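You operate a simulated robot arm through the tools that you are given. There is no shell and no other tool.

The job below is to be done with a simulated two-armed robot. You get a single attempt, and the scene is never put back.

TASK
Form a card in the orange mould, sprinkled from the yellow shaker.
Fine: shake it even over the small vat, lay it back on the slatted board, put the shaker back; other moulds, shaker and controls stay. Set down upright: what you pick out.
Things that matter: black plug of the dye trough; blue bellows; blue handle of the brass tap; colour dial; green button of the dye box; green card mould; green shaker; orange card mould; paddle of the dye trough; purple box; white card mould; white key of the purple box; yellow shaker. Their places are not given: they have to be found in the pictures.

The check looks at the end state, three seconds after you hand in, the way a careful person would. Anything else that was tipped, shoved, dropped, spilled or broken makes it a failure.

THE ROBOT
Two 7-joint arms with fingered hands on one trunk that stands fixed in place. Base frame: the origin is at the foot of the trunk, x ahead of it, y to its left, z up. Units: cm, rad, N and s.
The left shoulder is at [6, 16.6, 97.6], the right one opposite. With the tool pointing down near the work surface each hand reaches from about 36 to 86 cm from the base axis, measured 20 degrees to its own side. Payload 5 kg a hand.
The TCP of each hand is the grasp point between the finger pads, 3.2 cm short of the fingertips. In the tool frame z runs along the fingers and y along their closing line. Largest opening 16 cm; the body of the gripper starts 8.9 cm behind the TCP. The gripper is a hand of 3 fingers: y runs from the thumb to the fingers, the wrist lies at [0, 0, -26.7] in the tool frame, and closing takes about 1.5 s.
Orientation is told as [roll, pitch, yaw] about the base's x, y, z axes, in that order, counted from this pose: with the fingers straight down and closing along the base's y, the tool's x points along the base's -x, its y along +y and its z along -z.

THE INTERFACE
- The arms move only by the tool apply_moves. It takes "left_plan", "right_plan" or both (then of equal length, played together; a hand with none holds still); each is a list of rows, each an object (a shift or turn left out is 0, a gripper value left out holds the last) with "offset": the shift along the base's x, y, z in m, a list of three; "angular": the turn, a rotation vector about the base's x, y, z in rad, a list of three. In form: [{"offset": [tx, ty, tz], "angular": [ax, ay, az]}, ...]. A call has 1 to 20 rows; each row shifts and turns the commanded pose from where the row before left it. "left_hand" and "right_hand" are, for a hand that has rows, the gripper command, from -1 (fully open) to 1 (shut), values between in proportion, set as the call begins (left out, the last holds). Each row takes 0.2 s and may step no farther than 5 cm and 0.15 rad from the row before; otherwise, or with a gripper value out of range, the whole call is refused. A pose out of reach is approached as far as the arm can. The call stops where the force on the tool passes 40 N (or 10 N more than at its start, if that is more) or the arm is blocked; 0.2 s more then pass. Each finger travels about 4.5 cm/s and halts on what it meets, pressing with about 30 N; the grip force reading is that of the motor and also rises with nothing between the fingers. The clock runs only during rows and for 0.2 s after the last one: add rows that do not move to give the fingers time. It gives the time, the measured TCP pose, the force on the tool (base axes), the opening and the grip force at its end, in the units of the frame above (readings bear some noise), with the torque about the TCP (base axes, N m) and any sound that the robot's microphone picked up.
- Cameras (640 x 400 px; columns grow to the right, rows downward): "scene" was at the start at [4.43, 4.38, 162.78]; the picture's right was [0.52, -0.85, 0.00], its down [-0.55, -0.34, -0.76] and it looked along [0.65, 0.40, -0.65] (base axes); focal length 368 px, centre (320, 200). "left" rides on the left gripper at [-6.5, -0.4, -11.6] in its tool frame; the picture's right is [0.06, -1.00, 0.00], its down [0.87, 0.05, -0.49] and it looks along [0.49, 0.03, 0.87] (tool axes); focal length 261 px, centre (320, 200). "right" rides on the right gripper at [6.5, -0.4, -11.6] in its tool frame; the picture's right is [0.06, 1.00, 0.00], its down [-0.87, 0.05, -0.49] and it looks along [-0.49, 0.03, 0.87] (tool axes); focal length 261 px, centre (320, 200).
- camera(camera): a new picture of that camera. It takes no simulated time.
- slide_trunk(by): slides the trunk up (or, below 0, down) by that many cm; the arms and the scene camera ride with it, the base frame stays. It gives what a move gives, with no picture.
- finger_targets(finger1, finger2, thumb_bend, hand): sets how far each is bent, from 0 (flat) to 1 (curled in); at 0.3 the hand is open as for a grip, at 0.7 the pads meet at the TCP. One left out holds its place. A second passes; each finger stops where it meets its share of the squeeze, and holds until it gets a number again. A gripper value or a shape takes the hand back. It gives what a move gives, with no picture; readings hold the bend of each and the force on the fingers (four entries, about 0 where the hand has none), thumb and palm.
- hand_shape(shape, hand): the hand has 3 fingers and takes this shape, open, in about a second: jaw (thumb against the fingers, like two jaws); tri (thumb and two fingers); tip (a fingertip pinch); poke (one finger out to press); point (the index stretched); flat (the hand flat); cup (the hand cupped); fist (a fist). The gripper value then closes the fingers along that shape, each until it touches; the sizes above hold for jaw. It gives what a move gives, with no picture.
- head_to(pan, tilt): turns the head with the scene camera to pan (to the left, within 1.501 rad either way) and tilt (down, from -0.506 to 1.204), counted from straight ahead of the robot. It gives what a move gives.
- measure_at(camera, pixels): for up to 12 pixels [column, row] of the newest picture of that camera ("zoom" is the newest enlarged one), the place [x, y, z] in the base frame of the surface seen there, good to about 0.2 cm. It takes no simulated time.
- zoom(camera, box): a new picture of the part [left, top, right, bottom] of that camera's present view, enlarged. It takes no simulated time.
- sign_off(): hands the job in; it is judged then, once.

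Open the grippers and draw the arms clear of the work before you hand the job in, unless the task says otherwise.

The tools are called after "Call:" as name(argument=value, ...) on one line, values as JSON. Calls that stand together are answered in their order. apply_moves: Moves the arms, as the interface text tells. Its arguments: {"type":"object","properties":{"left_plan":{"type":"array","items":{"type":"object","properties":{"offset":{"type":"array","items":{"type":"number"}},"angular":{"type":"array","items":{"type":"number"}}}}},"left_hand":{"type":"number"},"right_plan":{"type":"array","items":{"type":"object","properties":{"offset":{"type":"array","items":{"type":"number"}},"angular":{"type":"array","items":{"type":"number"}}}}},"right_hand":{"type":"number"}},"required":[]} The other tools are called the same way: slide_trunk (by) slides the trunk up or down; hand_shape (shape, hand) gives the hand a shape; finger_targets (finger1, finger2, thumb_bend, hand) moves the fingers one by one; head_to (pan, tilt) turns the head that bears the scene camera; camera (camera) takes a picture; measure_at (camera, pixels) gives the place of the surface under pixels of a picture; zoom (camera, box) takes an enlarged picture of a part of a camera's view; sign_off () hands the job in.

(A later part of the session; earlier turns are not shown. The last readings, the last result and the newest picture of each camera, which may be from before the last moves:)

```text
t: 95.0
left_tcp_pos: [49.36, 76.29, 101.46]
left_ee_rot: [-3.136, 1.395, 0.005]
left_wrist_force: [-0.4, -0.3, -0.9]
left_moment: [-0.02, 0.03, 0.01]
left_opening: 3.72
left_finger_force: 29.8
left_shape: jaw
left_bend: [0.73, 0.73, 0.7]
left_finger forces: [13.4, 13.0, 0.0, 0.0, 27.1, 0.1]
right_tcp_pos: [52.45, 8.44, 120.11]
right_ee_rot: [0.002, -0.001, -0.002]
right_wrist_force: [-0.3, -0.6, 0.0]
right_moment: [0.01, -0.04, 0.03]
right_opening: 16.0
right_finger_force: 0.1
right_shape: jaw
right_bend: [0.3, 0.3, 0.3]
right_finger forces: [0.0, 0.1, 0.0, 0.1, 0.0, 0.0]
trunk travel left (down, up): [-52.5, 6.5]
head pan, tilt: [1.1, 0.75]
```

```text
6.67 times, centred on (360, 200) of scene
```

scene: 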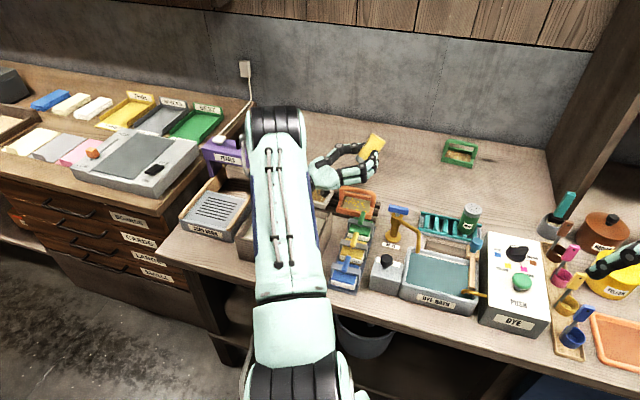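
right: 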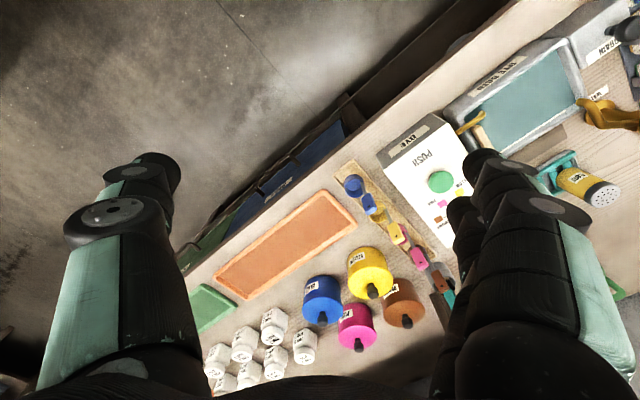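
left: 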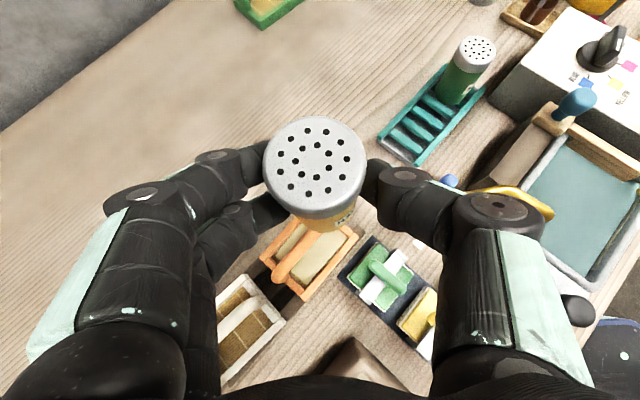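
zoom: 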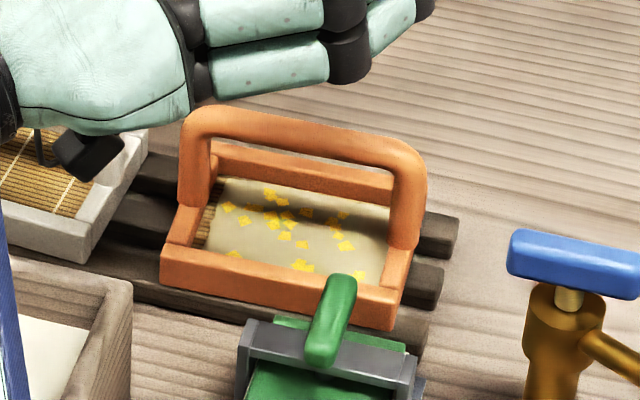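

The pattern is stable, so the sheet counts as sprinkled. I roll back by the mirror path (holes above the sheet until past level), 13 rows first.

Call:
apply_moves(left_plan=[{"offset": [0, -0.0037, 0], "angular": [0.1473, 0, 0.026]}, {"offset": [0, -0.0035, 0], "angular": [0.1473, 0, 0.026]}, {"offset": [0, -0.0034, 0], "angular": [0.1473, 0, 0.026]}, {"offset": [0, -0.0032, 0], "angular": [0.1473, 0, 0.026]}, {"offset": [0, -0.0029, 0], "angular": [0.1473, 0, 0.026]}, {"offset": [0, -0.0025, 0], "angular": [0.1473, 0, 0.026]}, {"offset": [0, -0.0021, 0], "angular": [0.1473, 0, 0.026]}, {"offset": [0, -0.0016, 0], "angular": [0.1473, 0, 0.026]}, {"offset": [0, -0.0011, 0], "angular": [0.1473, 0, 0.026]}, {"offset": [0, -0.0006, 0], "angular": [0.1473, 0, 0.026]}, {"offset": [0, -0.0001, 0], "angular": [0.1473, 0, 0.026]}, {"offset": [0, -0.0005, 0], "angular": [0.1473, 0, 0.026]}, {"offset": [0, 0, 0], "angular": [0.1473, 0, 0.026]}, {"offset": [0, 0, 0], "angular": [0.1473, 0, 0.026]}, {"offset": [0, 0, 0], "angular": [0.1473, 0, 0.026]}, {"offset": [0, 0, 0], "angular": [0.1473, 0, 0.026]}, {"offset": [0, 0, 0], "angular": [0.1473, 0, 0.026]}, {"offset": [0, 0, 0], "angular": [0.1473, 0, 0.026]}, {"offset": [0, 0, 0], "angular": [0.1473, 0, 0.026]}])

Call:
apply_moves(left_plan=[{"angular": [0.1473, 0, 0.026]}, {"angular": [0.1473, 0, 0.026]}, {"offset": [0, 0, 0.005], "angular": [0, 0.137, 0]}, {"offset": [0, 0, 0.008], "angular": [0, 0.137, 0]}, {"offset": [0, 0, 0.008], "angular": [0, 0.137, 0]}, {"offset": [0, 0, 0.008], "angular": [0, 0.137, 0]}, {"offset": [0, 0, 0.008], "angular": [0, 0.137, 0]}, {"offset": [0, 0, 0.006], "angular": [0, 0.137, 0]}, {"offset": [0, 0, 0.003], "angular": [0, 0.138, 0]}, {}, {}])

Call:
camera(camera="left")

Call:
camera(camera="scene")

```text
t: 99.0
left_tcp_pos: [49.16, 73.87, 101.35]
left_ee_rot: [-2.114, -1.227, 2.088]
left_wrist_force: [0.4, -0.1, -1.5]
left_moment: [-0.01, -0.01, 0.0]
left_opening: 3.74
left_finger_force: 30.1
left_shape: jaw
left_bend: [0.73, 0.73, 0.7]
left_finger forces: [13.2, 13.4, 0.1, 0.1, 26.8, 0.0]
right_tcp_pos: [52.43, 8.57, 120.04]
right_ee_rot: [0.0, 0.0, -0.003]
right_wrist_force: [0.7, -0.5, 0.1]
right_moment: [-0.01, -0.01, -0.03]
right_opening: 16.0
right_finger_force: 0.0
right_shape: jaw
right_bend: [0.3, 0.3, 0.3]
right_finger forces: [0.0, 0.0, 0.0, 0.0, 0.0, 0.1]
trunk travel left (down, up): [-52.5, 6.5]
head pan, tilt: [1.1, 0.75]
```

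```text
t: 101.4
left_tcp_pos: [49.26, 73.82, 105.82]
left_ee_rot: [-0.001, -0.784, 0.001]
left_wrist_force: [-0.4, -0.6, -1.5]
left_moment: [0.0, 0.03, 0.0]
left_opening: 3.71
left_finger_force: 29.7
left_shape: jaw
left_bend: [0.73, 0.73, 0.7]
left_finger forces: [13.2, 12.9, 0.1, 0.1, 26.6, 0.0]
right_tcp_pos: [52.48, 8.51, 120.07]
right_ee_rot: [0.0, 0.001, -0.001]
right_wrist_force: [0.2, -0.5, -0.3]
right_moment: [0.01, 0.01, 0.01]
right_opening: 15.98
right_finger_force: 0.1
right_shape: jaw
right_bend: [0.3, 0.3, 0.3]
right_finger forces: [0.1, 0.1, 0.1, 0.1, 0.0, 0.1]
trunk travel left (down, up): [-52.5, 6.5]
head pan, tilt: [1.1, 0.75]
```

```text
taken
```

left: 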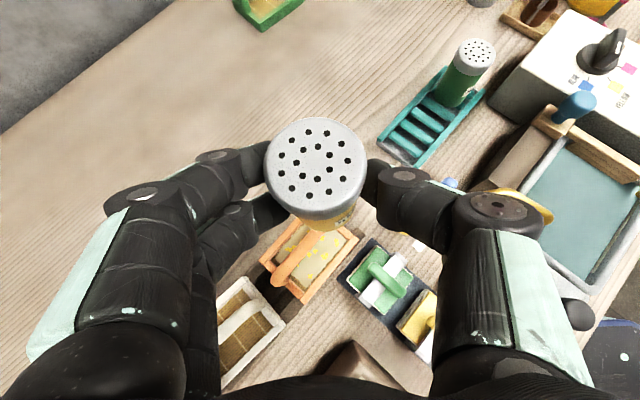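

```text
taken
```

scene: 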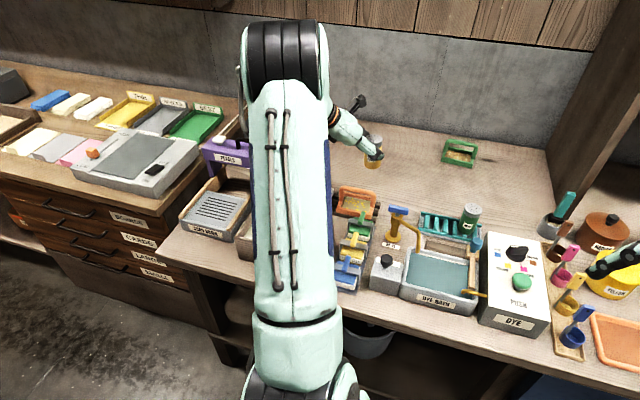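

The shaker is upright again (cap at (316,160)), flakes remain on the sheet. I check the cap plane and carry it back above the rack by the reverse path.

Call:
measure_at(camera="left", pixels=[[316, 160], [274, 160], [360, 160], [316, 125], [314, 200]])

Call:
apply_moves(left_plan=[{"offset": [0.0095, -0.0088, 0]}, {"offset": [0.014, -0.012, 0]}, {"offset": [0.018, -0.0155, 0]}, {"offset": [0.02, -0.0175, -0.004]}, {"offset": [0.02, -0.0175, -0.004]}, {"offset": [0.02, -0.0175, -0.004]}, {"offset": [0.02, -0.0175, -0.004]}, {"offset": [0.016, -0.0155, -0.004]}, {"offset": [0.009, -0.009, -0.003]}, {}, {}])

Call:
camera(camera="left")

```text
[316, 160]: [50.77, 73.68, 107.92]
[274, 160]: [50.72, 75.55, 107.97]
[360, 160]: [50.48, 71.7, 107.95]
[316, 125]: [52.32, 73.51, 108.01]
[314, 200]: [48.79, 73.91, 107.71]
```

```text
t: 103.8
left_tcp_pos: [63.85, 60.62, 103.57]
left_ee_rot: [0.0, -0.786, 0.0]
left_wrist_force: [-0.7, -0.3, -0.5]
left_moment: [-0.01, 0.0, 0.02]
left_opening: 3.72
left_finger_force: 29.6
left_shape: jaw
left_bend: [0.73, 0.73, 0.7]
left_finger forces: [13.3, 13.0, 0.0, 0.0, 26.6, 0.0]
right_tcp_pos: [52.56, 8.65, 120.2]
right_ee_rot: [-0.001, 0.001, -0.002]
right_wrist_force: [0.1, 0.5, 0.3]
right_moment: [-0.01, 0.02, 0.02]
right_opening: 15.99
right_finger_force: 0.1
right_shape: jaw
right_bend: [0.3, 0.3, 0.3]
right_finger forces: [0.0, 0.0, 0.0, 0.1, 0.0, 0.0]
trunk travel left (down, up): [-52.5, 6.5]
head pan, tilt: [1.1, 0.75]
```

```text
taken
```

left: 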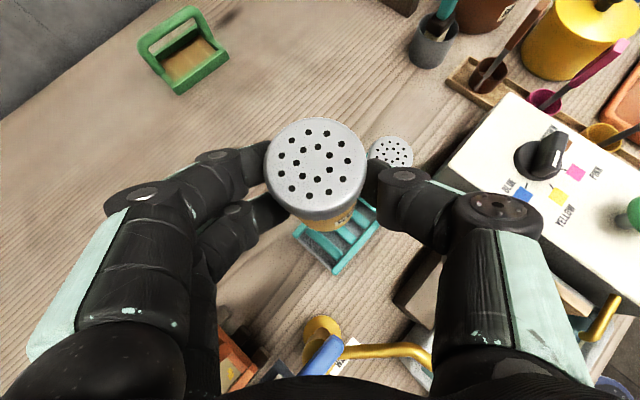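

Nearly the same view as when lifted; I measure the cap and compare with the wanted place (65.2,60.85), along with the rack for reference.

Call:
measure_at(camera="left", pixels=[[316, 160], [274, 160], [360, 160], [316, 125], [314, 200], [391, 152], [335, 270], [300, 235]])

Call:
apply_moves(left_plan=[{}, {}])

```text
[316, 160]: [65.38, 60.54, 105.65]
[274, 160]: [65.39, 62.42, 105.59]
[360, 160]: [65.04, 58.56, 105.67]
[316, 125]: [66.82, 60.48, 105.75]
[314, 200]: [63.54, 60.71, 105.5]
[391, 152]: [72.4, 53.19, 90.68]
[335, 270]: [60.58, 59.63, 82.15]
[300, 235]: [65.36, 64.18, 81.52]
```

```text
t: 104.4
left_tcp_pos: [63.9, 60.66, 103.64]
left_ee_rot: [0.001, -0.787, 0.0]
left_wrist_force: [0.5, 0.9, -0.2]
left_moment: [0.0, 0.02, 0.0]
left_opening: 3.74
left_finger_force: 30.2
left_shape: jaw
left_bend: [0.73, 0.73, 0.7]
left_finger forces: [13.4, 12.9, 0.1, 0.1, 26.5, 0.1]
right_tcp_pos: [52.54, 8.72, 119.97]
right_ee_rot: [0.001, 0.0, -0.002]
right_wrist_force: [-1.3, -0.5, 0.3]
right_moment: [-0.01, 0.0, 0.01]
right_opening: 15.97
right_finger_force: 0.0
right_shape: jaw
right_bend: [0.3, 0.3, 0.3]
right_finger forces: [0.1, 0.0, 0.2, 0.0, 0.0, 0.0]
trunk travel left (down, up): [-52.5, 6.5]
head pan, tilt: [1.1, 0.75]
```

The cap is at (65.2,60.5), within 0.2 cm of its original place (65.4,60.65). I correct slightly and lower to 1 cm above the rack.

Call:
apply_moves(left_plan=[{"offset": [0.001, 0.0015, -0.015]}, {"offset": [0, 0, -0.025]}, {"offset": [0, 0, -0.025]}, {"offset": [0, 0, -0.025]}, {"offset": [0, 0, -0.025]}, {"offset": [0, 0, -0.015]}, {"offset": [0, 0, -0.01]}, {}, {}])

Call:
camera(camera="left")

Call:
zoom(camera="scene", box=[400, 180, 490, 250])

```text
t: 106.4
left_tcp_pos: [64.05, 61.1, 89.61]
left_ee_rot: [0.0, -0.786, 0.001]
left_wrist_force: [0.3, 0.7, -1.3]
left_moment: [0.01, 0.02, -0.02]
left_opening: 3.69
left_finger_force: 30.2
left_shape: jaw
left_bend: [0.73, 0.73, 0.7]
left_finger forces: [13.3, 13.1, 0.1, 0.0, 26.6, 0.1]
right_tcp_pos: [52.55, 8.58, 119.98]
right_ee_rot: [0.001, 0.0, -0.002]
right_wrist_force: [0.0, 0.4, -0.9]
right_moment: [0.0, -0.01, 0.0]
right_opening: 16.0
right_finger_force: 0.0
right_shape: jaw
right_bend: [0.3, 0.3, 0.3]
right_finger forces: [0.1, 0.0, 0.0, 0.1, 0.1, 0.0]
trunk travel left (down, up): [-52.5, 6.5]
head pan, tilt: [1.1, 0.75]
```

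```text
taken
```

left: 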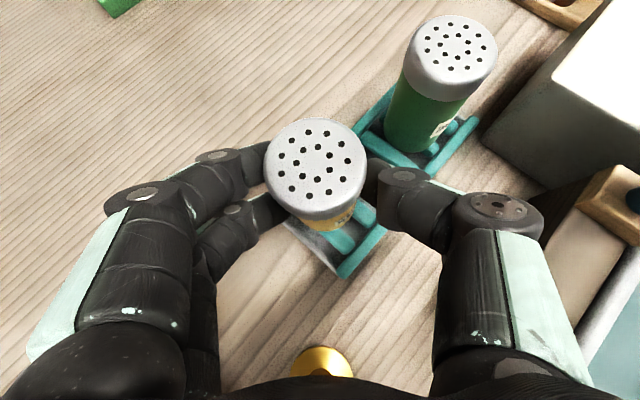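

```text
5.71 times, centred on (445, 215) of scene
```

zoom: 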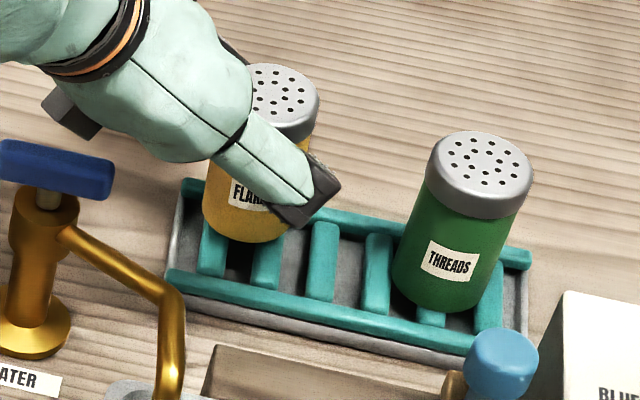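

About 1 cm above the rack; I measure the cap centre again before the final lowering.

Call:
measure_at(camera="left", pixels=[[316, 160], [274, 160], [360, 160], [316, 125], [314, 200], [450, 40], [345, 265], [310, 240]])

Call:
measure_at(camera="zoom", pixels=[[285, 90], [240, 235], [270, 235], [220, 230], [185, 190], [180, 275], [210, 265], [270, 275]])

```text
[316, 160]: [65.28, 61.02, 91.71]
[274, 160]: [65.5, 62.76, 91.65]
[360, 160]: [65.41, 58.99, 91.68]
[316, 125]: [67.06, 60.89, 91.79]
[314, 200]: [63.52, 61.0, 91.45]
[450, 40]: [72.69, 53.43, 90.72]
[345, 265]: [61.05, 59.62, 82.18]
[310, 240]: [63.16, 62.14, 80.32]
```

```text
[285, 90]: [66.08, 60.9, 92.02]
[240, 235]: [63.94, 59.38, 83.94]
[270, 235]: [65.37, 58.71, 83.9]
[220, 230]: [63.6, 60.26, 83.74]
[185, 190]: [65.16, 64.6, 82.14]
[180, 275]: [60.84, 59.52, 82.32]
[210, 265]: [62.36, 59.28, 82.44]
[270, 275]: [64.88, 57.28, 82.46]
```

The cap is 0.25 cm too far in y and about 0.97 cm above rest height. I correct −0.2 cm in y and lower in small steps.

Call:
apply_moves(left_plan=[{"offset": [0.0005, -0.002, -0.003]}, {"offset": [0, 0, -0.003]}, {"offset": [0, 0, -0.002]}, {"offset": [0, 0, -0.001]}, {}])

Call:
camera(camera="left")

Call:
measure_at(camera="left", pixels=[[316, 160], [274, 160], [360, 160], [316, 125], [314, 200]])

```text
t: 107.6
left_tcp_pos: [63.99, 60.74, 88.69]
left_ee_rot: [0.001, -0.784, 0.0]
left_wrist_force: [0.2, 0.2, 0.5]
left_moment: [-0.03, 0.01, -0.01]
left_opening: 3.69
left_finger_force: 30.2
left_shape: jaw
left_bend: [0.73, 0.73, 0.7]
left_finger forces: [13.3, 13.1, 0.0, 0.0, 26.8, 0.1]
right_tcp_pos: [52.47, 8.5, 119.93]
right_ee_rot: [0.001, -0.001, -0.002]
right_wrist_force: [0.1, 0.2, 0.6]
right_moment: [0.02, 0.01, -0.01]
right_opening: 16.03
right_finger_force: 0.1
right_shape: jaw
right_bend: [0.3, 0.3, 0.3]
right_finger forces: [0.1, 0.1, 0.0, 0.1, 0.1, 0.0]
trunk travel left (down, up): [-52.5, 6.5]
head pan, tilt: [1.1, 0.75]
```

```text
taken
```

left: 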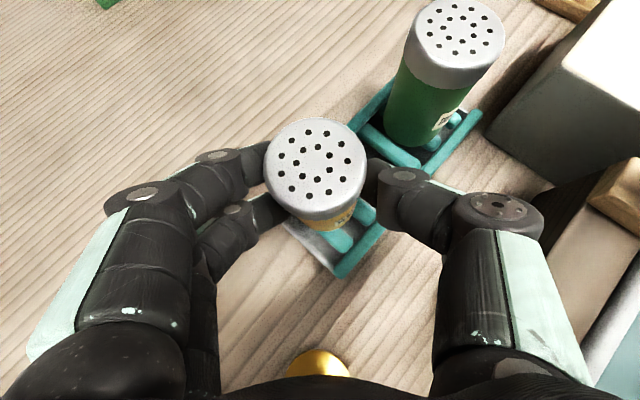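

```text
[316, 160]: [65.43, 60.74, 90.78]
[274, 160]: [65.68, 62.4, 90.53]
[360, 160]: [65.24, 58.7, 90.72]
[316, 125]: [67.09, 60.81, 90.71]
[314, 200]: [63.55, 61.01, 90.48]
```

Cap z≈90.7 and centred at (65.4,60.6): back at rest height. I lower one more millimetre to make contact, read the force, then open.

Call:
apply_moves(left_plan=[{"offset": [0, 0, -0.001]}, {}])

Call:
apply_moves(left_plan=[{}, {}, {}, {}], left_hand=0)

Call:
camera(camera="left")

Call:
zoom(camera="scene", box=[400, 180, 490, 250])

```text
t: 108.2
left_tcp_pos: [63.92, 60.78, 88.56]
left_ee_rot: [0.0, -0.785, 0.001]
left_wrist_force: [-0.5, 0.1, 6.8]
left_moment: [0.01, -0.1, -0.05]
left_opening: 3.72
left_finger_force: 30.3
left_shape: jaw
left_bend: [0.73, 0.73, 0.7]
left_finger forces: [14.0, 13.7, 0.1, 0.1, 28.1, 0.0]
right_tcp_pos: [52.45, 8.63, 120.03]
right_ee_rot: [0.001, 0.0, -0.002]
right_wrist_force: [0.2, -0.7, 0.1]
right_moment: [0.02, -0.01, -0.01]
right_opening: 15.99
right_finger_force: 0.0
right_shape: jaw
right_bend: [0.3, 0.3, 0.3]
right_finger forces: [0.1, 0.1, 0.0, 0.0, 0.0, 0.0]
trunk travel left (down, up): [-52.5, 6.5]
head pan, tilt: [1.1, 0.75]
```

```text
t: 109.2
left_tcp_pos: [63.94, 60.75, 88.46]
left_ee_rot: [0.0, -0.784, -0.001]
left_wrist_force: [-0.4, -0.7, 0.0]
left_moment: [0.0, 0.02, -0.01]
left_opening: 7.94
left_finger_force: 0.1
left_shape: jaw
left_bend: [0.72, 0.72, 0.7]
left_finger forces: [0.0, 0.0, 0.0, 0.0, 0.0, 0.0]
right_tcp_pos: [52.5, 8.58, 120.03]
right_ee_rot: [-0.001, 0.001, -0.001]
right_wrist_force: [1.3, -0.7, -0.7]
right_moment: [0.0, -0.01, 0.0]
right_opening: 16.0
right_finger_force: 0.1
right_shape: jaw
right_bend: [0.3, 0.3, 0.3]
right_finger forces: [0.0, 0.0, 0.0, 0.0, 0.1, 0.1]
trunk travel left (down, up): [-52.5, 6.5]
head pan, tilt: [1.1, 0.75]
```

```text
taken
```

left: 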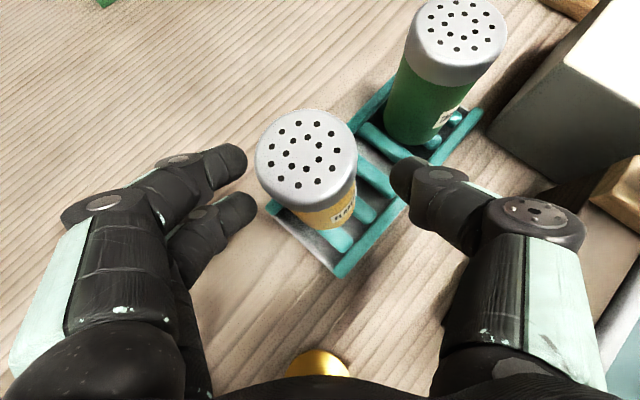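

```text
5.71 times, centred on (445, 215) of scene
```

zoom: 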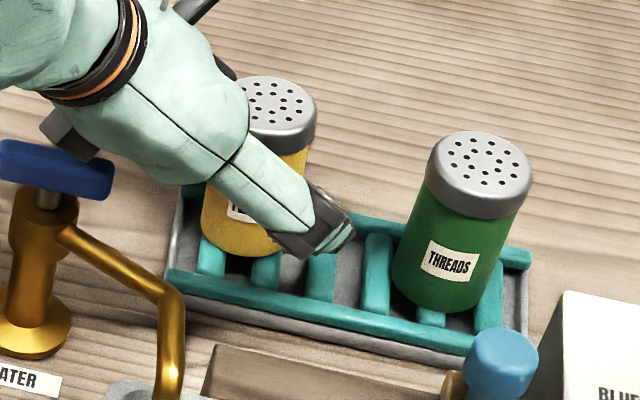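

After release the cap moved in the picture from (316,160) to (306,158), so I check whether the shaker leans.

Call:
measure_at(camera="left", pixels=[[306, 155], [262, 160], [350, 150], [308, 115], [305, 195], [285, 125], [335, 185], [275, 190], [335, 125]])

Call:
zoom(camera="left", box=[240, 90, 420, 290])

```text
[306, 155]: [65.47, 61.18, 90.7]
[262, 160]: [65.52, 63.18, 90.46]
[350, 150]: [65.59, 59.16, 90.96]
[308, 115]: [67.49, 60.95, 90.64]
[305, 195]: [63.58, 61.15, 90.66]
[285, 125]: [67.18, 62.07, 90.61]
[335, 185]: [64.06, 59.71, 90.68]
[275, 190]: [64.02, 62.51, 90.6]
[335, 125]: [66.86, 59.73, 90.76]
```

```text
2.00 times, centred on (330, 190) of left
```

zoom: 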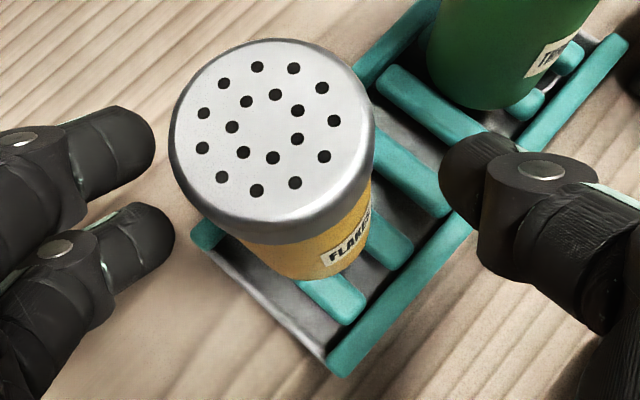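

The cap seems to lean slightly (about 3–4°) toward +y. I wait a second without moving and measure again, also from the scene view.

Call:
apply_moves(left_plan=[{}, {}, {}, {}, {}])

Call:
camera(camera="left")

Call:
measure_at(camera="left", pixels=[[306, 155], [266, 158], [346, 152], [308, 120], [305, 190], [285, 125], [335, 185], [275, 185], [335, 125], [280, 155], [330, 155]])

Call:
camera(camera="scene")

Call:
zoom(camera="scene", box=[410, 180, 480, 240])

```text
t: 110.4
left_tcp_pos: [63.9, 60.73, 88.57]
left_ee_rot: [-0.001, -0.786, 0.001]
left_wrist_force: [-0.1, 0.2, 0.2]
left_moment: [0.04, 0.03, 0.0]
left_opening: 7.92
left_finger_force: 0.1
left_shape: jaw
left_bend: [0.72, 0.72, 0.7]
left_finger forces: [0.1, 0.1, 0.0, 0.0, 0.1, 0.0]
right_tcp_pos: [52.55, 8.55, 120.02]
right_ee_rot: [0.0, -0.001, -0.003]
right_wrist_force: [-0.5, 0.2, 0.8]
right_moment: [-0.02, 0.01, 0.0]
right_opening: 15.99
right_finger_force: 0.1
right_shape: jaw
right_bend: [0.3, 0.3, 0.3]
right_finger forces: [0.0, 0.0, 0.0, 0.0, 0.0, 0.1]
trunk travel left (down, up): [-52.5, 6.5]
head pan, tilt: [1.1, 0.75]
```

```text
taken
```

left: 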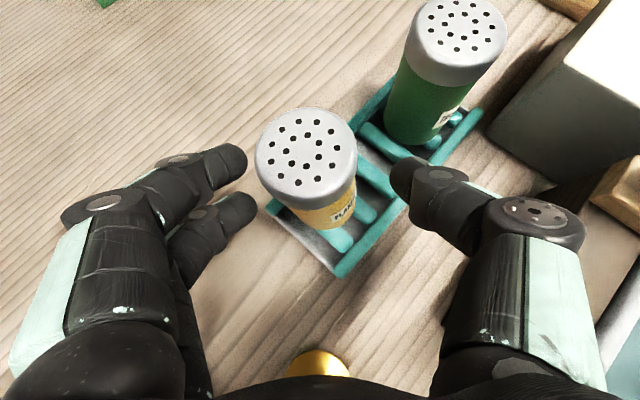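

```text
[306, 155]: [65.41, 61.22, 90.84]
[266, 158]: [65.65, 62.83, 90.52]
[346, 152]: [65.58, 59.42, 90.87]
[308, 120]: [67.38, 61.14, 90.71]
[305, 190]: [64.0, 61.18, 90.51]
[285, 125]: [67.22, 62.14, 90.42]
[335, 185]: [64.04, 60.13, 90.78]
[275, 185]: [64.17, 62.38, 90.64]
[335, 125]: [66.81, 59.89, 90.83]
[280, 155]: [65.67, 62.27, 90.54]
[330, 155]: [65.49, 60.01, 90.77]
```

```text
taken
```

scene: 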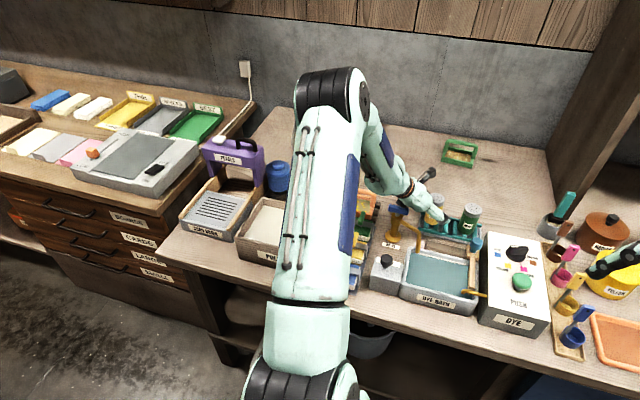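

```text
6.67 times, centred on (445, 210) of scene
```

zoom: 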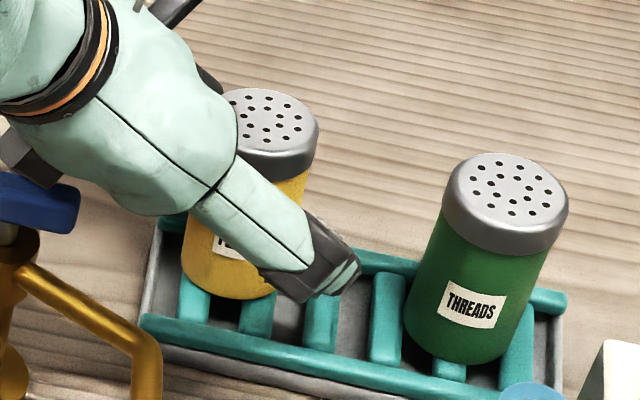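

A regression of the cap points suggests a 4–6° lean toward +y. I raise the open hand straight up to get a clear look at how the shaker stands on the rack.

Call:
apply_moves(left_plan=[{"offset": [0, 0.002, 0.01]}, {"offset": [0, 0.001, 0.02]}, {"offset": [0, 0, 0.03]}, {"offset": [0, 0, 0.03]}, {"offset": [0, 0, 0.03]}, {}])

Call:
camera(camera="left")

Call:
zoom(camera="left", box=[270, 120, 430, 280])

Call:
zoom(camera="scene", box=[405, 175, 495, 245])

```text
t: 111.8
left_tcp_pos: [64.0, 61.1, 100.52]
left_ee_rot: [-0.003, -0.787, 0.0]
left_wrist_force: [0.5, -0.3, -0.4]
left_moment: [-0.03, 0.0, 0.01]
left_opening: 7.94
left_finger_force: 0.0
left_shape: jaw
left_bend: [0.72, 0.72, 0.7]
left_finger forces: [0.0, 0.1, 0.0, 0.1, 0.0, 0.0]
right_tcp_pos: [52.58, 8.75, 119.93]
right_ee_rot: [0.0, 0.0, -0.003]
right_wrist_force: [-0.8, -1.0, -0.7]
right_moment: [-0.01, 0.02, 0.03]
right_opening: 15.96
right_finger_force: 0.1
right_shape: jaw
right_bend: [0.3, 0.3, 0.3]
right_finger forces: [0.0, 0.1, 0.0, 0.1, 0.0, 0.0]
trunk travel left (down, up): [-52.5, 6.5]
head pan, tilt: [1.1, 0.75]
```

```text
taken
```

left: 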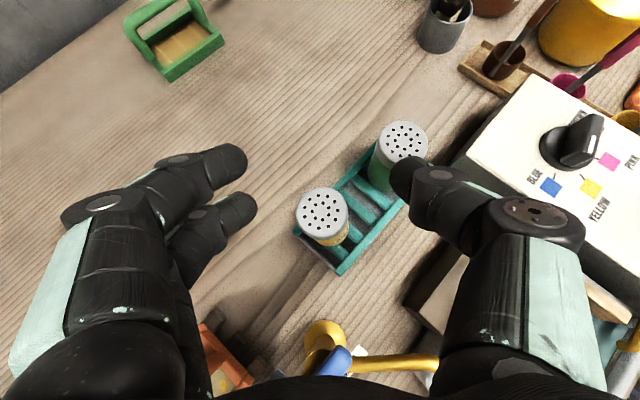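

```text
2.50 times, centred on (350, 200) of left
```

zoom: 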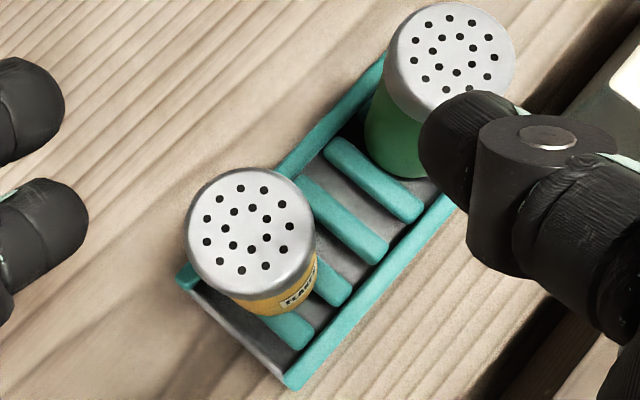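

```text
5.71 times, centred on (450, 210) of scene
```

zoom: 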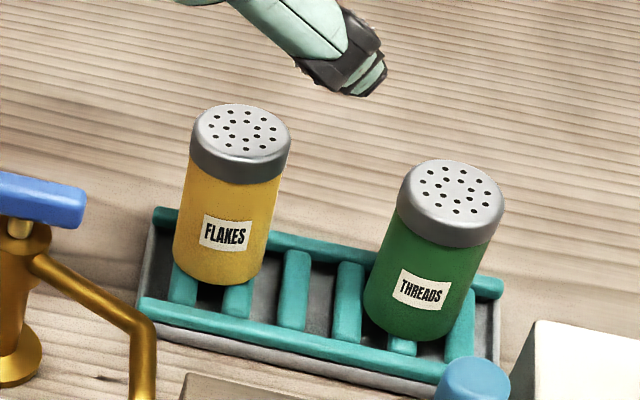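

The yellow shaker's base seems shifted slightly toward the green one and the shaker leans a bit. I measure rack slats, floor and the shaker's edges in the scene zoom to understand.

Call:
measure_at(camera="zoom", pixels=[[182, 288], [237, 300], [293, 285], [348, 300], [267, 300], [322, 300], [300, 343], [320, 255], [210, 300], [160, 225], [150, 300], [402, 345]])

Call:
measure_at(camera="zoom", pixels=[[242, 130], [205, 125], [280, 135], [245, 110], [240, 150], [183, 200], [278, 200], [178, 260], [262, 265], [220, 278], [230, 200], [225, 240]])

```text
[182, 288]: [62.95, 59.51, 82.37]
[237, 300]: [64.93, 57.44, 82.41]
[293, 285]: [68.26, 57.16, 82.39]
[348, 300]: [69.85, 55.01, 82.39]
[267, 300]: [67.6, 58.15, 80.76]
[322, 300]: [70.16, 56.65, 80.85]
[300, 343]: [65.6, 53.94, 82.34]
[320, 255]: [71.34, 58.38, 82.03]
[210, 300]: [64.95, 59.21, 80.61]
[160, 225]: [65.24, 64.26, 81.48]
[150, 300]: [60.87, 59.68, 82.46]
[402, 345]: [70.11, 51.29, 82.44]
```

```text
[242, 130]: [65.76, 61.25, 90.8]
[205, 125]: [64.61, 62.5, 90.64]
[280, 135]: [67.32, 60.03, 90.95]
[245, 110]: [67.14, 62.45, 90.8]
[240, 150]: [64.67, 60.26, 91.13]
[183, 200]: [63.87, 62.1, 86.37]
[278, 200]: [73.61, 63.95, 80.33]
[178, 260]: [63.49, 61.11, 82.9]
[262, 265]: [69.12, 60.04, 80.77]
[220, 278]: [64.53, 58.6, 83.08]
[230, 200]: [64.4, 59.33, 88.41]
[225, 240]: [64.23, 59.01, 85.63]
```

Slats are all at z≈82.4, so the shaker should stand level; yet the cap slopes ~5°. I zoom in closer on its base from both cameras.

Call:
zoom(camera="scene", box=[418, 185, 458, 240])

Call:
zoom(camera="left", box=[285, 175, 375, 285])

```text
7.27 times, centred on (438, 212) of scene
```

zoom: 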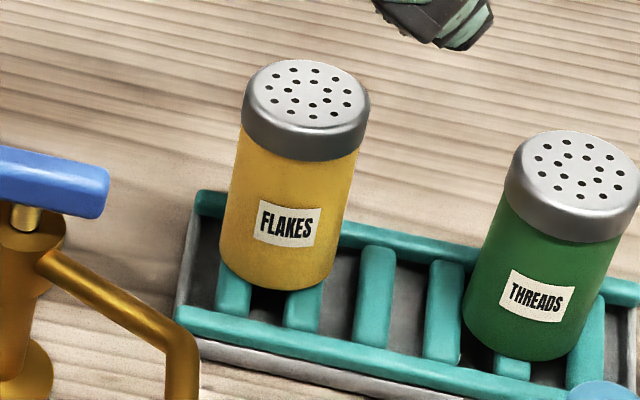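

```text
3.64 times, centred on (330, 230) of left
```

zoom: 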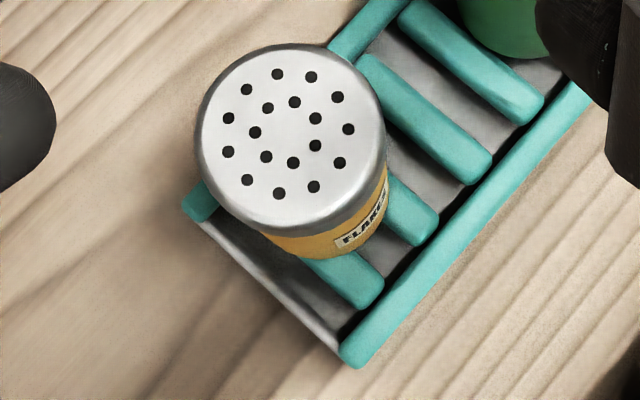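

The shaker leans about 5–6° toward +y, which it already had slightly in the hand after the inversion. I'll regrasp it, lift a little, turn the hand to make it truly upright, and set it down again. First back down to the grasp pose.

Call:
apply_moves(left_plan=[{"offset": [0, -0.001, -0.03]}, {"offset": [0, -0.002, -0.03]}, {"offset": [0, 0, -0.025]}, {"offset": [0, 0, -0.02]}, {"offset": [0, 0, -0.01]}, {"offset": [0, 0, -0.005]}, {}, {}])

Call:
camera(camera="left")

```text
t: 113.6
left_tcp_pos: [63.92, 60.79, 88.35]
left_ee_rot: [0.0, -0.785, 0.0]
left_wrist_force: [0.0, -0.4, 0.5]
left_moment: [0.01, 0.02, 0.02]
left_opening: 7.95
left_finger_force: 0.0
left_shape: jaw
left_bend: [0.72, 0.72, 0.7]
left_finger forces: [0.1, 0.0, 0.0, 0.0, 0.0, 0.0]
right_tcp_pos: [52.52, 8.55, 119.96]
right_ee_rot: [-0.002, 0.0, -0.002]
right_wrist_force: [-0.8, -0.3, -0.1]
right_moment: [-0.01, 0.0, -0.02]
right_opening: 15.97
right_finger_force: 0.0
right_shape: jaw
right_bend: [0.3, 0.3, 0.3]
right_finger forces: [0.0, 0.0, 0.0, 0.1, 0.0, 0.1]
trunk travel left (down, up): [-52.5, 6.5]
head pan, tilt: [1.1, 0.75]
```

```text
taken
```

left: 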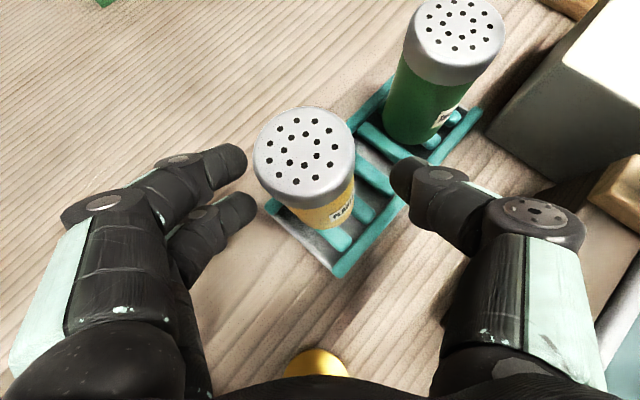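

Back in the grasp pose with the shaker between the fingers. I close again and check the grip and cap plane.

Call:
apply_moves(left_plan=[{}, {}, {}, {}, {}, {}, {}], left_hand=1)

Call:
apply_moves(left_plan=[{"offset": [0, 0, 0.005]}, {"offset": [0, 0, 0.01]}, {"offset": [0, 0, 0.015]}, {}, {}])

Call:
camera(camera="left")

Call:
zoom(camera="left", box=[240, 90, 400, 250])

```text
t: 115.2
left_tcp_pos: [63.99, 60.78, 88.45]
left_ee_rot: [0.0, -0.785, 0.0]
left_wrist_force: [-0.7, 0.1, 0.0]
left_moment: [0.02, 0.02, -0.01]
left_opening: 3.75
left_finger_force: 30.4
left_shape: jaw
left_bend: [0.73, 0.73, 0.7]
left_finger forces: [13.5, 13.0, 0.0, 0.1, 27.0, 0.0]
right_tcp_pos: [52.55, 8.59, 120.09]
right_ee_rot: [-0.001, -0.001, -0.003]
right_wrist_force: [-0.6, -1.1, -0.2]
right_moment: [-0.03, 0.05, -0.02]
right_opening: 16.01
right_finger_force: 0.0
right_shape: jaw
right_bend: [0.3, 0.3, 0.3]
right_finger forces: [0.0, 0.1, 0.0, 0.0, 0.0, 0.1]
trunk travel left (down, up): [-52.5, 6.5]
head pan, tilt: [1.1, 0.75]
```

```text
t: 116.4
left_tcp_pos: [63.82, 60.63, 91.75]
left_ee_rot: [0.0, -0.786, 0.0]
left_wrist_force: [-0.3, -0.3, -0.1]
left_moment: [-0.02, -0.02, -0.02]
left_opening: 3.75
left_finger_force: 29.6
left_shape: jaw
left_bend: [0.73, 0.73, 0.7]
left_finger forces: [13.4, 13.0, 0.0, 0.0, 27.1, 0.0]
right_tcp_pos: [52.5, 8.7, 120.04]
right_ee_rot: [0.001, -0.001, -0.002]
right_wrist_force: [0.4, 0.5, 0.2]
right_moment: [0.02, 0.02, 0.01]
right_opening: 15.99
right_finger_force: 0.1
right_shape: jaw
right_bend: [0.3, 0.3, 0.3]
right_finger forces: [0.1, 0.1, 0.1, 0.0, 0.0, 0.0]
trunk travel left (down, up): [-52.5, 6.5]
head pan, tilt: [1.1, 0.75]
```

```text
taken
```

left: 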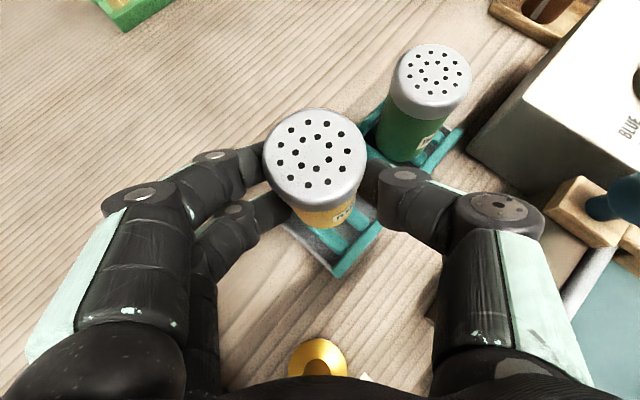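

```text
2.50 times, centred on (320, 170) of left
```

zoom: 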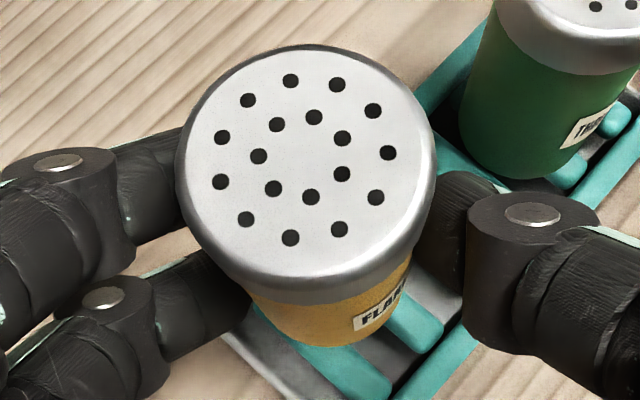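

The shaker is held 3.3 cm up. I measure twelve points on the cap top to work out its lean in the hand.

Call:
measure_at(camera="zoom", pixels=[[305, 160], [205, 160], [410, 160], [305, 68], [305, 248], [240, 100], [375, 95], [235, 220], [375, 222], [260, 180], [355, 180], [330, 140]])

Call:
measure_at(camera="left", pixels=[[275, 155], [357, 155], [315, 118], [313, 192], [290, 130], [342, 130], [290, 180], [340, 180], [300, 155], [330, 155], [315, 140], [315, 170]])

```text
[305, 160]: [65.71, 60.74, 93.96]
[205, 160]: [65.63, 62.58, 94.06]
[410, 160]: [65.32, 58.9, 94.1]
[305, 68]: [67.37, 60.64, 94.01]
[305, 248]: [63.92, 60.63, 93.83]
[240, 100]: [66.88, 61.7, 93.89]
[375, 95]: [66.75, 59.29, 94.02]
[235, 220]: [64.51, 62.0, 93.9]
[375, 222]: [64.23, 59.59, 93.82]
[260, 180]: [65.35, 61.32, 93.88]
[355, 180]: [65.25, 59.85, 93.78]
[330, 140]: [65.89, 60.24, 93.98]
```

```text
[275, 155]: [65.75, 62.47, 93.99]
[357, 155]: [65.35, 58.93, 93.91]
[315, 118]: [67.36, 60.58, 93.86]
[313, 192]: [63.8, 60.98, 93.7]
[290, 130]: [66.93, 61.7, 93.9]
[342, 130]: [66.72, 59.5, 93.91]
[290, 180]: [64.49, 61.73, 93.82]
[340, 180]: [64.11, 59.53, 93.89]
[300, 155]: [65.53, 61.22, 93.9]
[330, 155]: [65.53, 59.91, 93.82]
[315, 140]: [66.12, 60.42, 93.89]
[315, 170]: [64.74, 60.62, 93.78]
```

In the hand the shaker is now nearly upright (only ~2.3° toward −x). I turn the hand +0.04 rad about y, shift x −0.2 cm, lower 2.3 cm and measure again.

Call:
apply_moves(left_plan=[{"offset": [-0.002, 0, 0], "angular": [0, 0.04, 0]}, {"offset": [0, 0, -0.01]}, {"offset": [0, 0, -0.008]}, {"offset": [0, 0, -0.005]}, {}, {}])

Call:
camera(camera="left")

Call:
measure_at(camera="left", pixels=[[275, 155], [357, 155], [315, 118], [313, 192], [290, 130], [342, 130], [290, 180], [340, 180], [300, 155], [330, 155], [315, 140], [315, 170]])

Call:
zoom(camera="scene", box=[410, 180, 480, 240])

```text
t: 117.8
left_tcp_pos: [63.69, 60.81, 89.18]
left_ee_rot: [-0.001, -0.745, 0.001]
left_wrist_force: [0.0, -0.9, 0.1]
left_moment: [0.01, 0.01, 0.02]
left_opening: 3.74
left_finger_force: 30.1
left_shape: jaw
left_bend: [0.73, 0.73, 0.7]
left_finger forces: [13.4, 13.0, 0.0, 0.0, 27.0, 0.0]
right_tcp_pos: [52.58, 8.62, 120.01]
right_ee_rot: [-0.001, 0.0, -0.002]
right_wrist_force: [-0.3, 0.7, 0.3]
right_moment: [-0.03, 0.02, 0.01]
right_opening: 15.99
right_finger_force: 0.0
right_shape: jaw
right_bend: [0.3, 0.3, 0.3]
right_finger forces: [0.1, 0.1, 0.1, 0.1, 0.0, 0.0]
trunk travel left (down, up): [-52.5, 6.5]
head pan, tilt: [1.1, 0.75]
```

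```text
taken
```

left: 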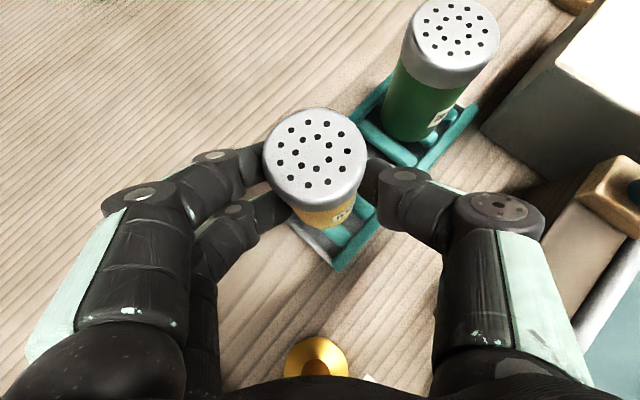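

```text
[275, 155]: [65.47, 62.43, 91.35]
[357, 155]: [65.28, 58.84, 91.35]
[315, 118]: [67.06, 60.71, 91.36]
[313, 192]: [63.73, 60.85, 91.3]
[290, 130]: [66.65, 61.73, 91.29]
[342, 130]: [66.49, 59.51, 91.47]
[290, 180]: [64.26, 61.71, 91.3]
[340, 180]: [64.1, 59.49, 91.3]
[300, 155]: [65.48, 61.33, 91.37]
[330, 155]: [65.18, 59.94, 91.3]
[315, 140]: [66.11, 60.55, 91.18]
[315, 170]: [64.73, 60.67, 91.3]
```

```text
6.67 times, centred on (445, 210) of scene
```

zoom: 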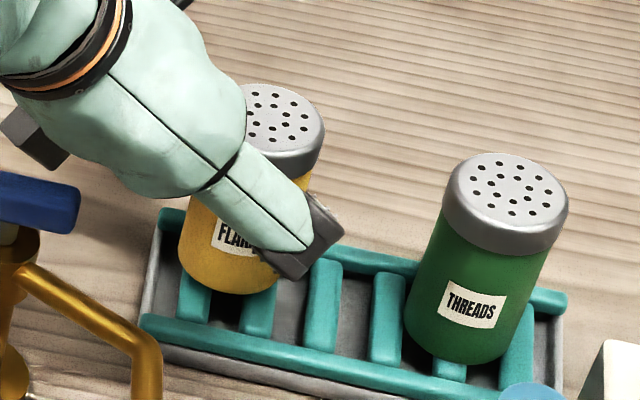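

Now the cap plane is level (91.3 everywhere) and its centre is (65.4,60.65), the original place. I lower the last ~4 mm stepwise, watching the force.

Call:
apply_moves(left_plan=[{"offset": [0, 0, -0.002]}, {"offset": [0, 0, -0.001]}, {}])

Call:
apply_moves(left_plan=[{"offset": [0, 0, -0.001]}, {}])

```text
t: 118.6
left_tcp_pos: [63.84, 60.78, 88.94]
left_ee_rot: [-0.002, -0.744, 0.001]
left_wrist_force: [-0.3, 0.5, -0.7]
left_moment: [0.01, 0.01, -0.02]
left_opening: 3.77
left_finger_force: 29.8
left_shape: jaw
left_bend: [0.73, 0.73, 0.7]
left_finger forces: [13.4, 13.0, 0.1, 0.0, 27.0, 0.0]
right_tcp_pos: [52.45, 8.55, 119.96]
right_ee_rot: [0.001, 0.001, -0.004]
right_wrist_force: [0.0, 0.1, -0.1]
right_moment: [0.02, -0.01, 0.01]
right_opening: 16.0
right_finger_force: 0.0
right_shape: jaw
right_bend: [0.3, 0.3, 0.3]
right_finger forces: [0.0, 0.1, 0.0, 0.0, 0.0, 0.0]
trunk travel left (down, up): [-52.5, 6.5]
head pan, tilt: [1.1, 0.75]
```

```text
t: 119.2
left_tcp_pos: [63.72, 60.72, 88.84]
left_ee_rot: [0.0, -0.742, 0.0]
left_wrist_force: [-0.2, 0.7, -0.6]
left_moment: [0.05, 0.01, -0.02]
left_opening: 3.74
left_finger_force: 30.3
left_shape: jaw
left_bend: [0.73, 0.73, 0.7]
left_finger forces: [13.4, 13.0, 0.0, 0.0, 26.9, 0.0]
right_tcp_pos: [52.47, 8.63, 120.01]
right_ee_rot: [0.0, -0.001, -0.001]
right_wrist_force: [0.5, -0.2, -0.4]
right_moment: [-0.02, -0.02, 0.03]
right_opening: 16.0
right_finger_force: 0.0
right_shape: jaw
right_bend: [0.3, 0.3, 0.3]
right_finger forces: [0.0, 0.1, 0.0, 0.1, 0.0, 0.1]
trunk travel left (down, up): [-52.5, 6.5]
head pan, tilt: [1.1, 0.75]
```

No contact yet; another millimetre at a time until the force rises.

Call:
apply_moves(left_plan=[{"offset": [0, 0, -0.001]}, {}])

Call:
apply_moves(left_plan=[{"offset": [0, 0, -0.0005]}, {}])

Call:
camera(camera="left")

Call:
measure_at(camera="left", pixels=[[275, 155], [357, 155], [315, 118], [313, 192], [290, 130], [342, 130], [290, 180], [340, 180], [300, 155], [330, 155], [315, 140], [315, 170]])

```text
t: 119.8
left_tcp_pos: [63.75, 60.78, 88.81]
left_ee_rot: [0.0, -0.744, 0.001]
left_wrist_force: [-0.2, -0.2, -0.5]
left_moment: [0.03, 0.0, -0.04]
left_opening: 3.78
left_finger_force: 29.9
left_shape: jaw
left_bend: [0.73, 0.73, 0.7]
left_finger forces: [13.4, 12.9, 0.1, 0.0, 27.0, 0.0]
right_tcp_pos: [52.52, 8.74, 119.98]
right_ee_rot: [0.0, -0.001, -0.003]
right_wrist_force: [0.4, 1.4, -0.2]
right_moment: [-0.01, -0.02, -0.01]
right_opening: 15.99
right_finger_force: 0.2
right_shape: jaw
right_bend: [0.3, 0.3, 0.3]
right_finger forces: [0.0, 0.0, 0.1, 0.1, 0.1, 0.1]
trunk travel left (down, up): [-52.5, 6.5]
head pan, tilt: [1.1, 0.75]
```

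```text
t: 120.4
left_tcp_pos: [63.79, 60.95, 88.79]
left_ee_rot: [-0.001, -0.745, 0.0]
left_wrist_force: [-0.3, -0.2, 0.4]
left_moment: [0.0, 0.0, 0.05]
left_opening: 3.75
left_finger_force: 29.9
left_shape: jaw
left_bend: [0.73, 0.73, 0.7]
left_finger forces: [13.4, 12.9, 0.0, 0.0, 27.0, 0.0]
right_tcp_pos: [52.42, 8.63, 120.06]
right_ee_rot: [0.0, 0.0, -0.002]
right_wrist_force: [0.8, -0.5, 0.1]
right_moment: [-0.02, 0.0, -0.03]
right_opening: 15.98
right_finger_force: 0.1
right_shape: jaw
right_bend: [0.3, 0.3, 0.3]
right_finger forces: [0.1, 0.1, 0.0, 0.0, 0.1, 0.1]
trunk travel left (down, up): [-52.5, 6.5]
head pan, tilt: [1.1, 0.75]
```

```text
taken
```

left: 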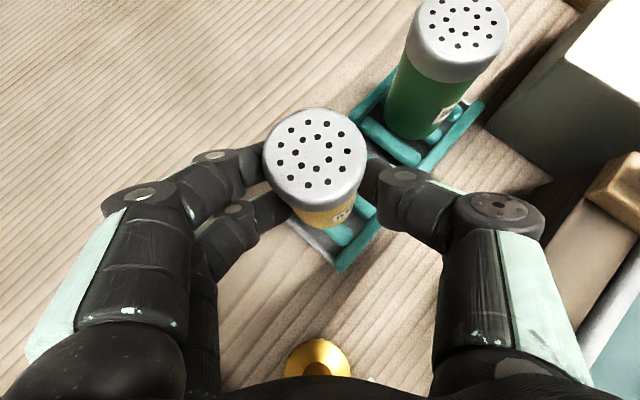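

```text
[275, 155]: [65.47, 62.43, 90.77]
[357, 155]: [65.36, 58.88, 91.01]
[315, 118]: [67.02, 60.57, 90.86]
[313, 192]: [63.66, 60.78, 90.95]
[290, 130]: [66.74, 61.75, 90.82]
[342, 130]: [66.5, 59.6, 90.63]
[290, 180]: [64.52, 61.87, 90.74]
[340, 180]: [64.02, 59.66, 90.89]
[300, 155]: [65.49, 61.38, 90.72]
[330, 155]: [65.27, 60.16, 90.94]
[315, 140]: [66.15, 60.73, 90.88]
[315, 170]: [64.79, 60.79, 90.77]
```

The cap is level at z≈90.83, matching its original height. One more half millimetre, then open the fingers partly.

Call:
apply_moves(left_plan=[{"offset": [0, 0, -0.0005]}, {}])

Call:
apply_moves(left_plan=[{}, {}, {}, {}], left_hand=0)

Call:
camera(camera="left")

Call:
measure_at(camera="left", pixels=[[275, 155], [353, 155], [315, 120], [313, 190], [290, 130], [342, 130], [290, 180], [340, 180], [300, 155], [330, 155], [315, 140], [315, 170]])

```text
t: 121.0
left_tcp_pos: [63.68, 60.93, 88.76]
left_ee_rot: [0.0, -0.745, 0.002]
left_wrist_force: [0.3, 0.6, -0.1]
left_moment: [0.03, 0.03, 0.01]
left_opening: 3.74
left_finger_force: 30.5
left_shape: jaw
left_bend: [0.73, 0.73, 0.7]
left_finger forces: [13.5, 13.0, 0.1, 0.0, 27.0, 0.0]
right_tcp_pos: [52.51, 8.52, 119.97]
right_ee_rot: [0.002, 0.0, -0.001]
right_wrist_force: [-0.3, 0.1, 0.2]
right_moment: [0.02, -0.01, -0.04]
right_opening: 15.99
right_finger_force: 0.1
right_shape: jaw
right_bend: [0.3, 0.3, 0.3]
right_finger forces: [0.1, 0.0, 0.1, 0.1, 0.1, 0.1]
trunk travel left (down, up): [-52.5, 6.5]
head pan, tilt: [1.1, 0.75]
```

```text
t: 122.0
left_tcp_pos: [63.82, 60.84, 88.61]
left_ee_rot: [-0.001, -0.744, 0.001]
left_wrist_force: [-0.7, 0.5, 0.7]
left_moment: [-0.01, 0.03, 0.0]
left_opening: 7.97
left_finger_force: 0.2
left_shape: jaw
left_bend: [0.72, 0.72, 0.7]
left_finger forces: [0.1, 0.1, 0.0, 0.0, 0.1, 0.0]
right_tcp_pos: [52.65, 8.59, 120.06]
right_ee_rot: [-0.001, 0.001, -0.003]
right_wrist_force: [0.2, 0.2, 0.5]
right_moment: [-0.02, 0.0, 0.01]
right_opening: 15.98
right_finger_force: 0.0
right_shape: jaw
right_bend: [0.3, 0.3, 0.3]
right_finger forces: [0.0, 0.1, 0.1, 0.0, 0.0, 0.1]
trunk travel left (down, up): [-52.5, 6.5]
head pan, tilt: [1.1, 0.75]
```

```text
taken
```

left: 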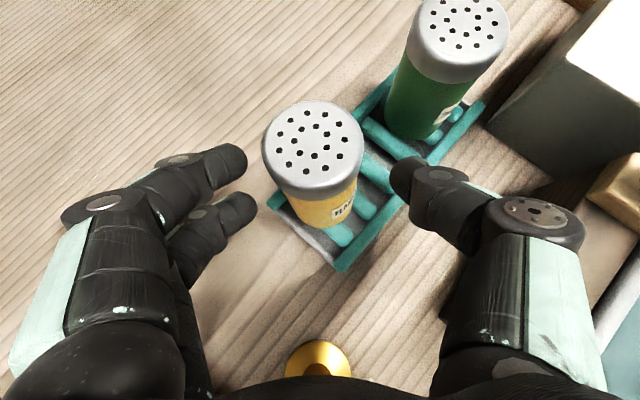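

```text
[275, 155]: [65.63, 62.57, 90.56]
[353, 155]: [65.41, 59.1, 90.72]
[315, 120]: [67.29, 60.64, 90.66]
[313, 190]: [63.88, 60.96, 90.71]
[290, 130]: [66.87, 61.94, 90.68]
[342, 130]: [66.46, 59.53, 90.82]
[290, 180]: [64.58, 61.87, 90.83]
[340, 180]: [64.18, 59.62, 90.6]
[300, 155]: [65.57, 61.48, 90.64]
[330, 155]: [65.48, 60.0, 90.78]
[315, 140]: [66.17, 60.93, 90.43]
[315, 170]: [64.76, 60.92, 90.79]
```

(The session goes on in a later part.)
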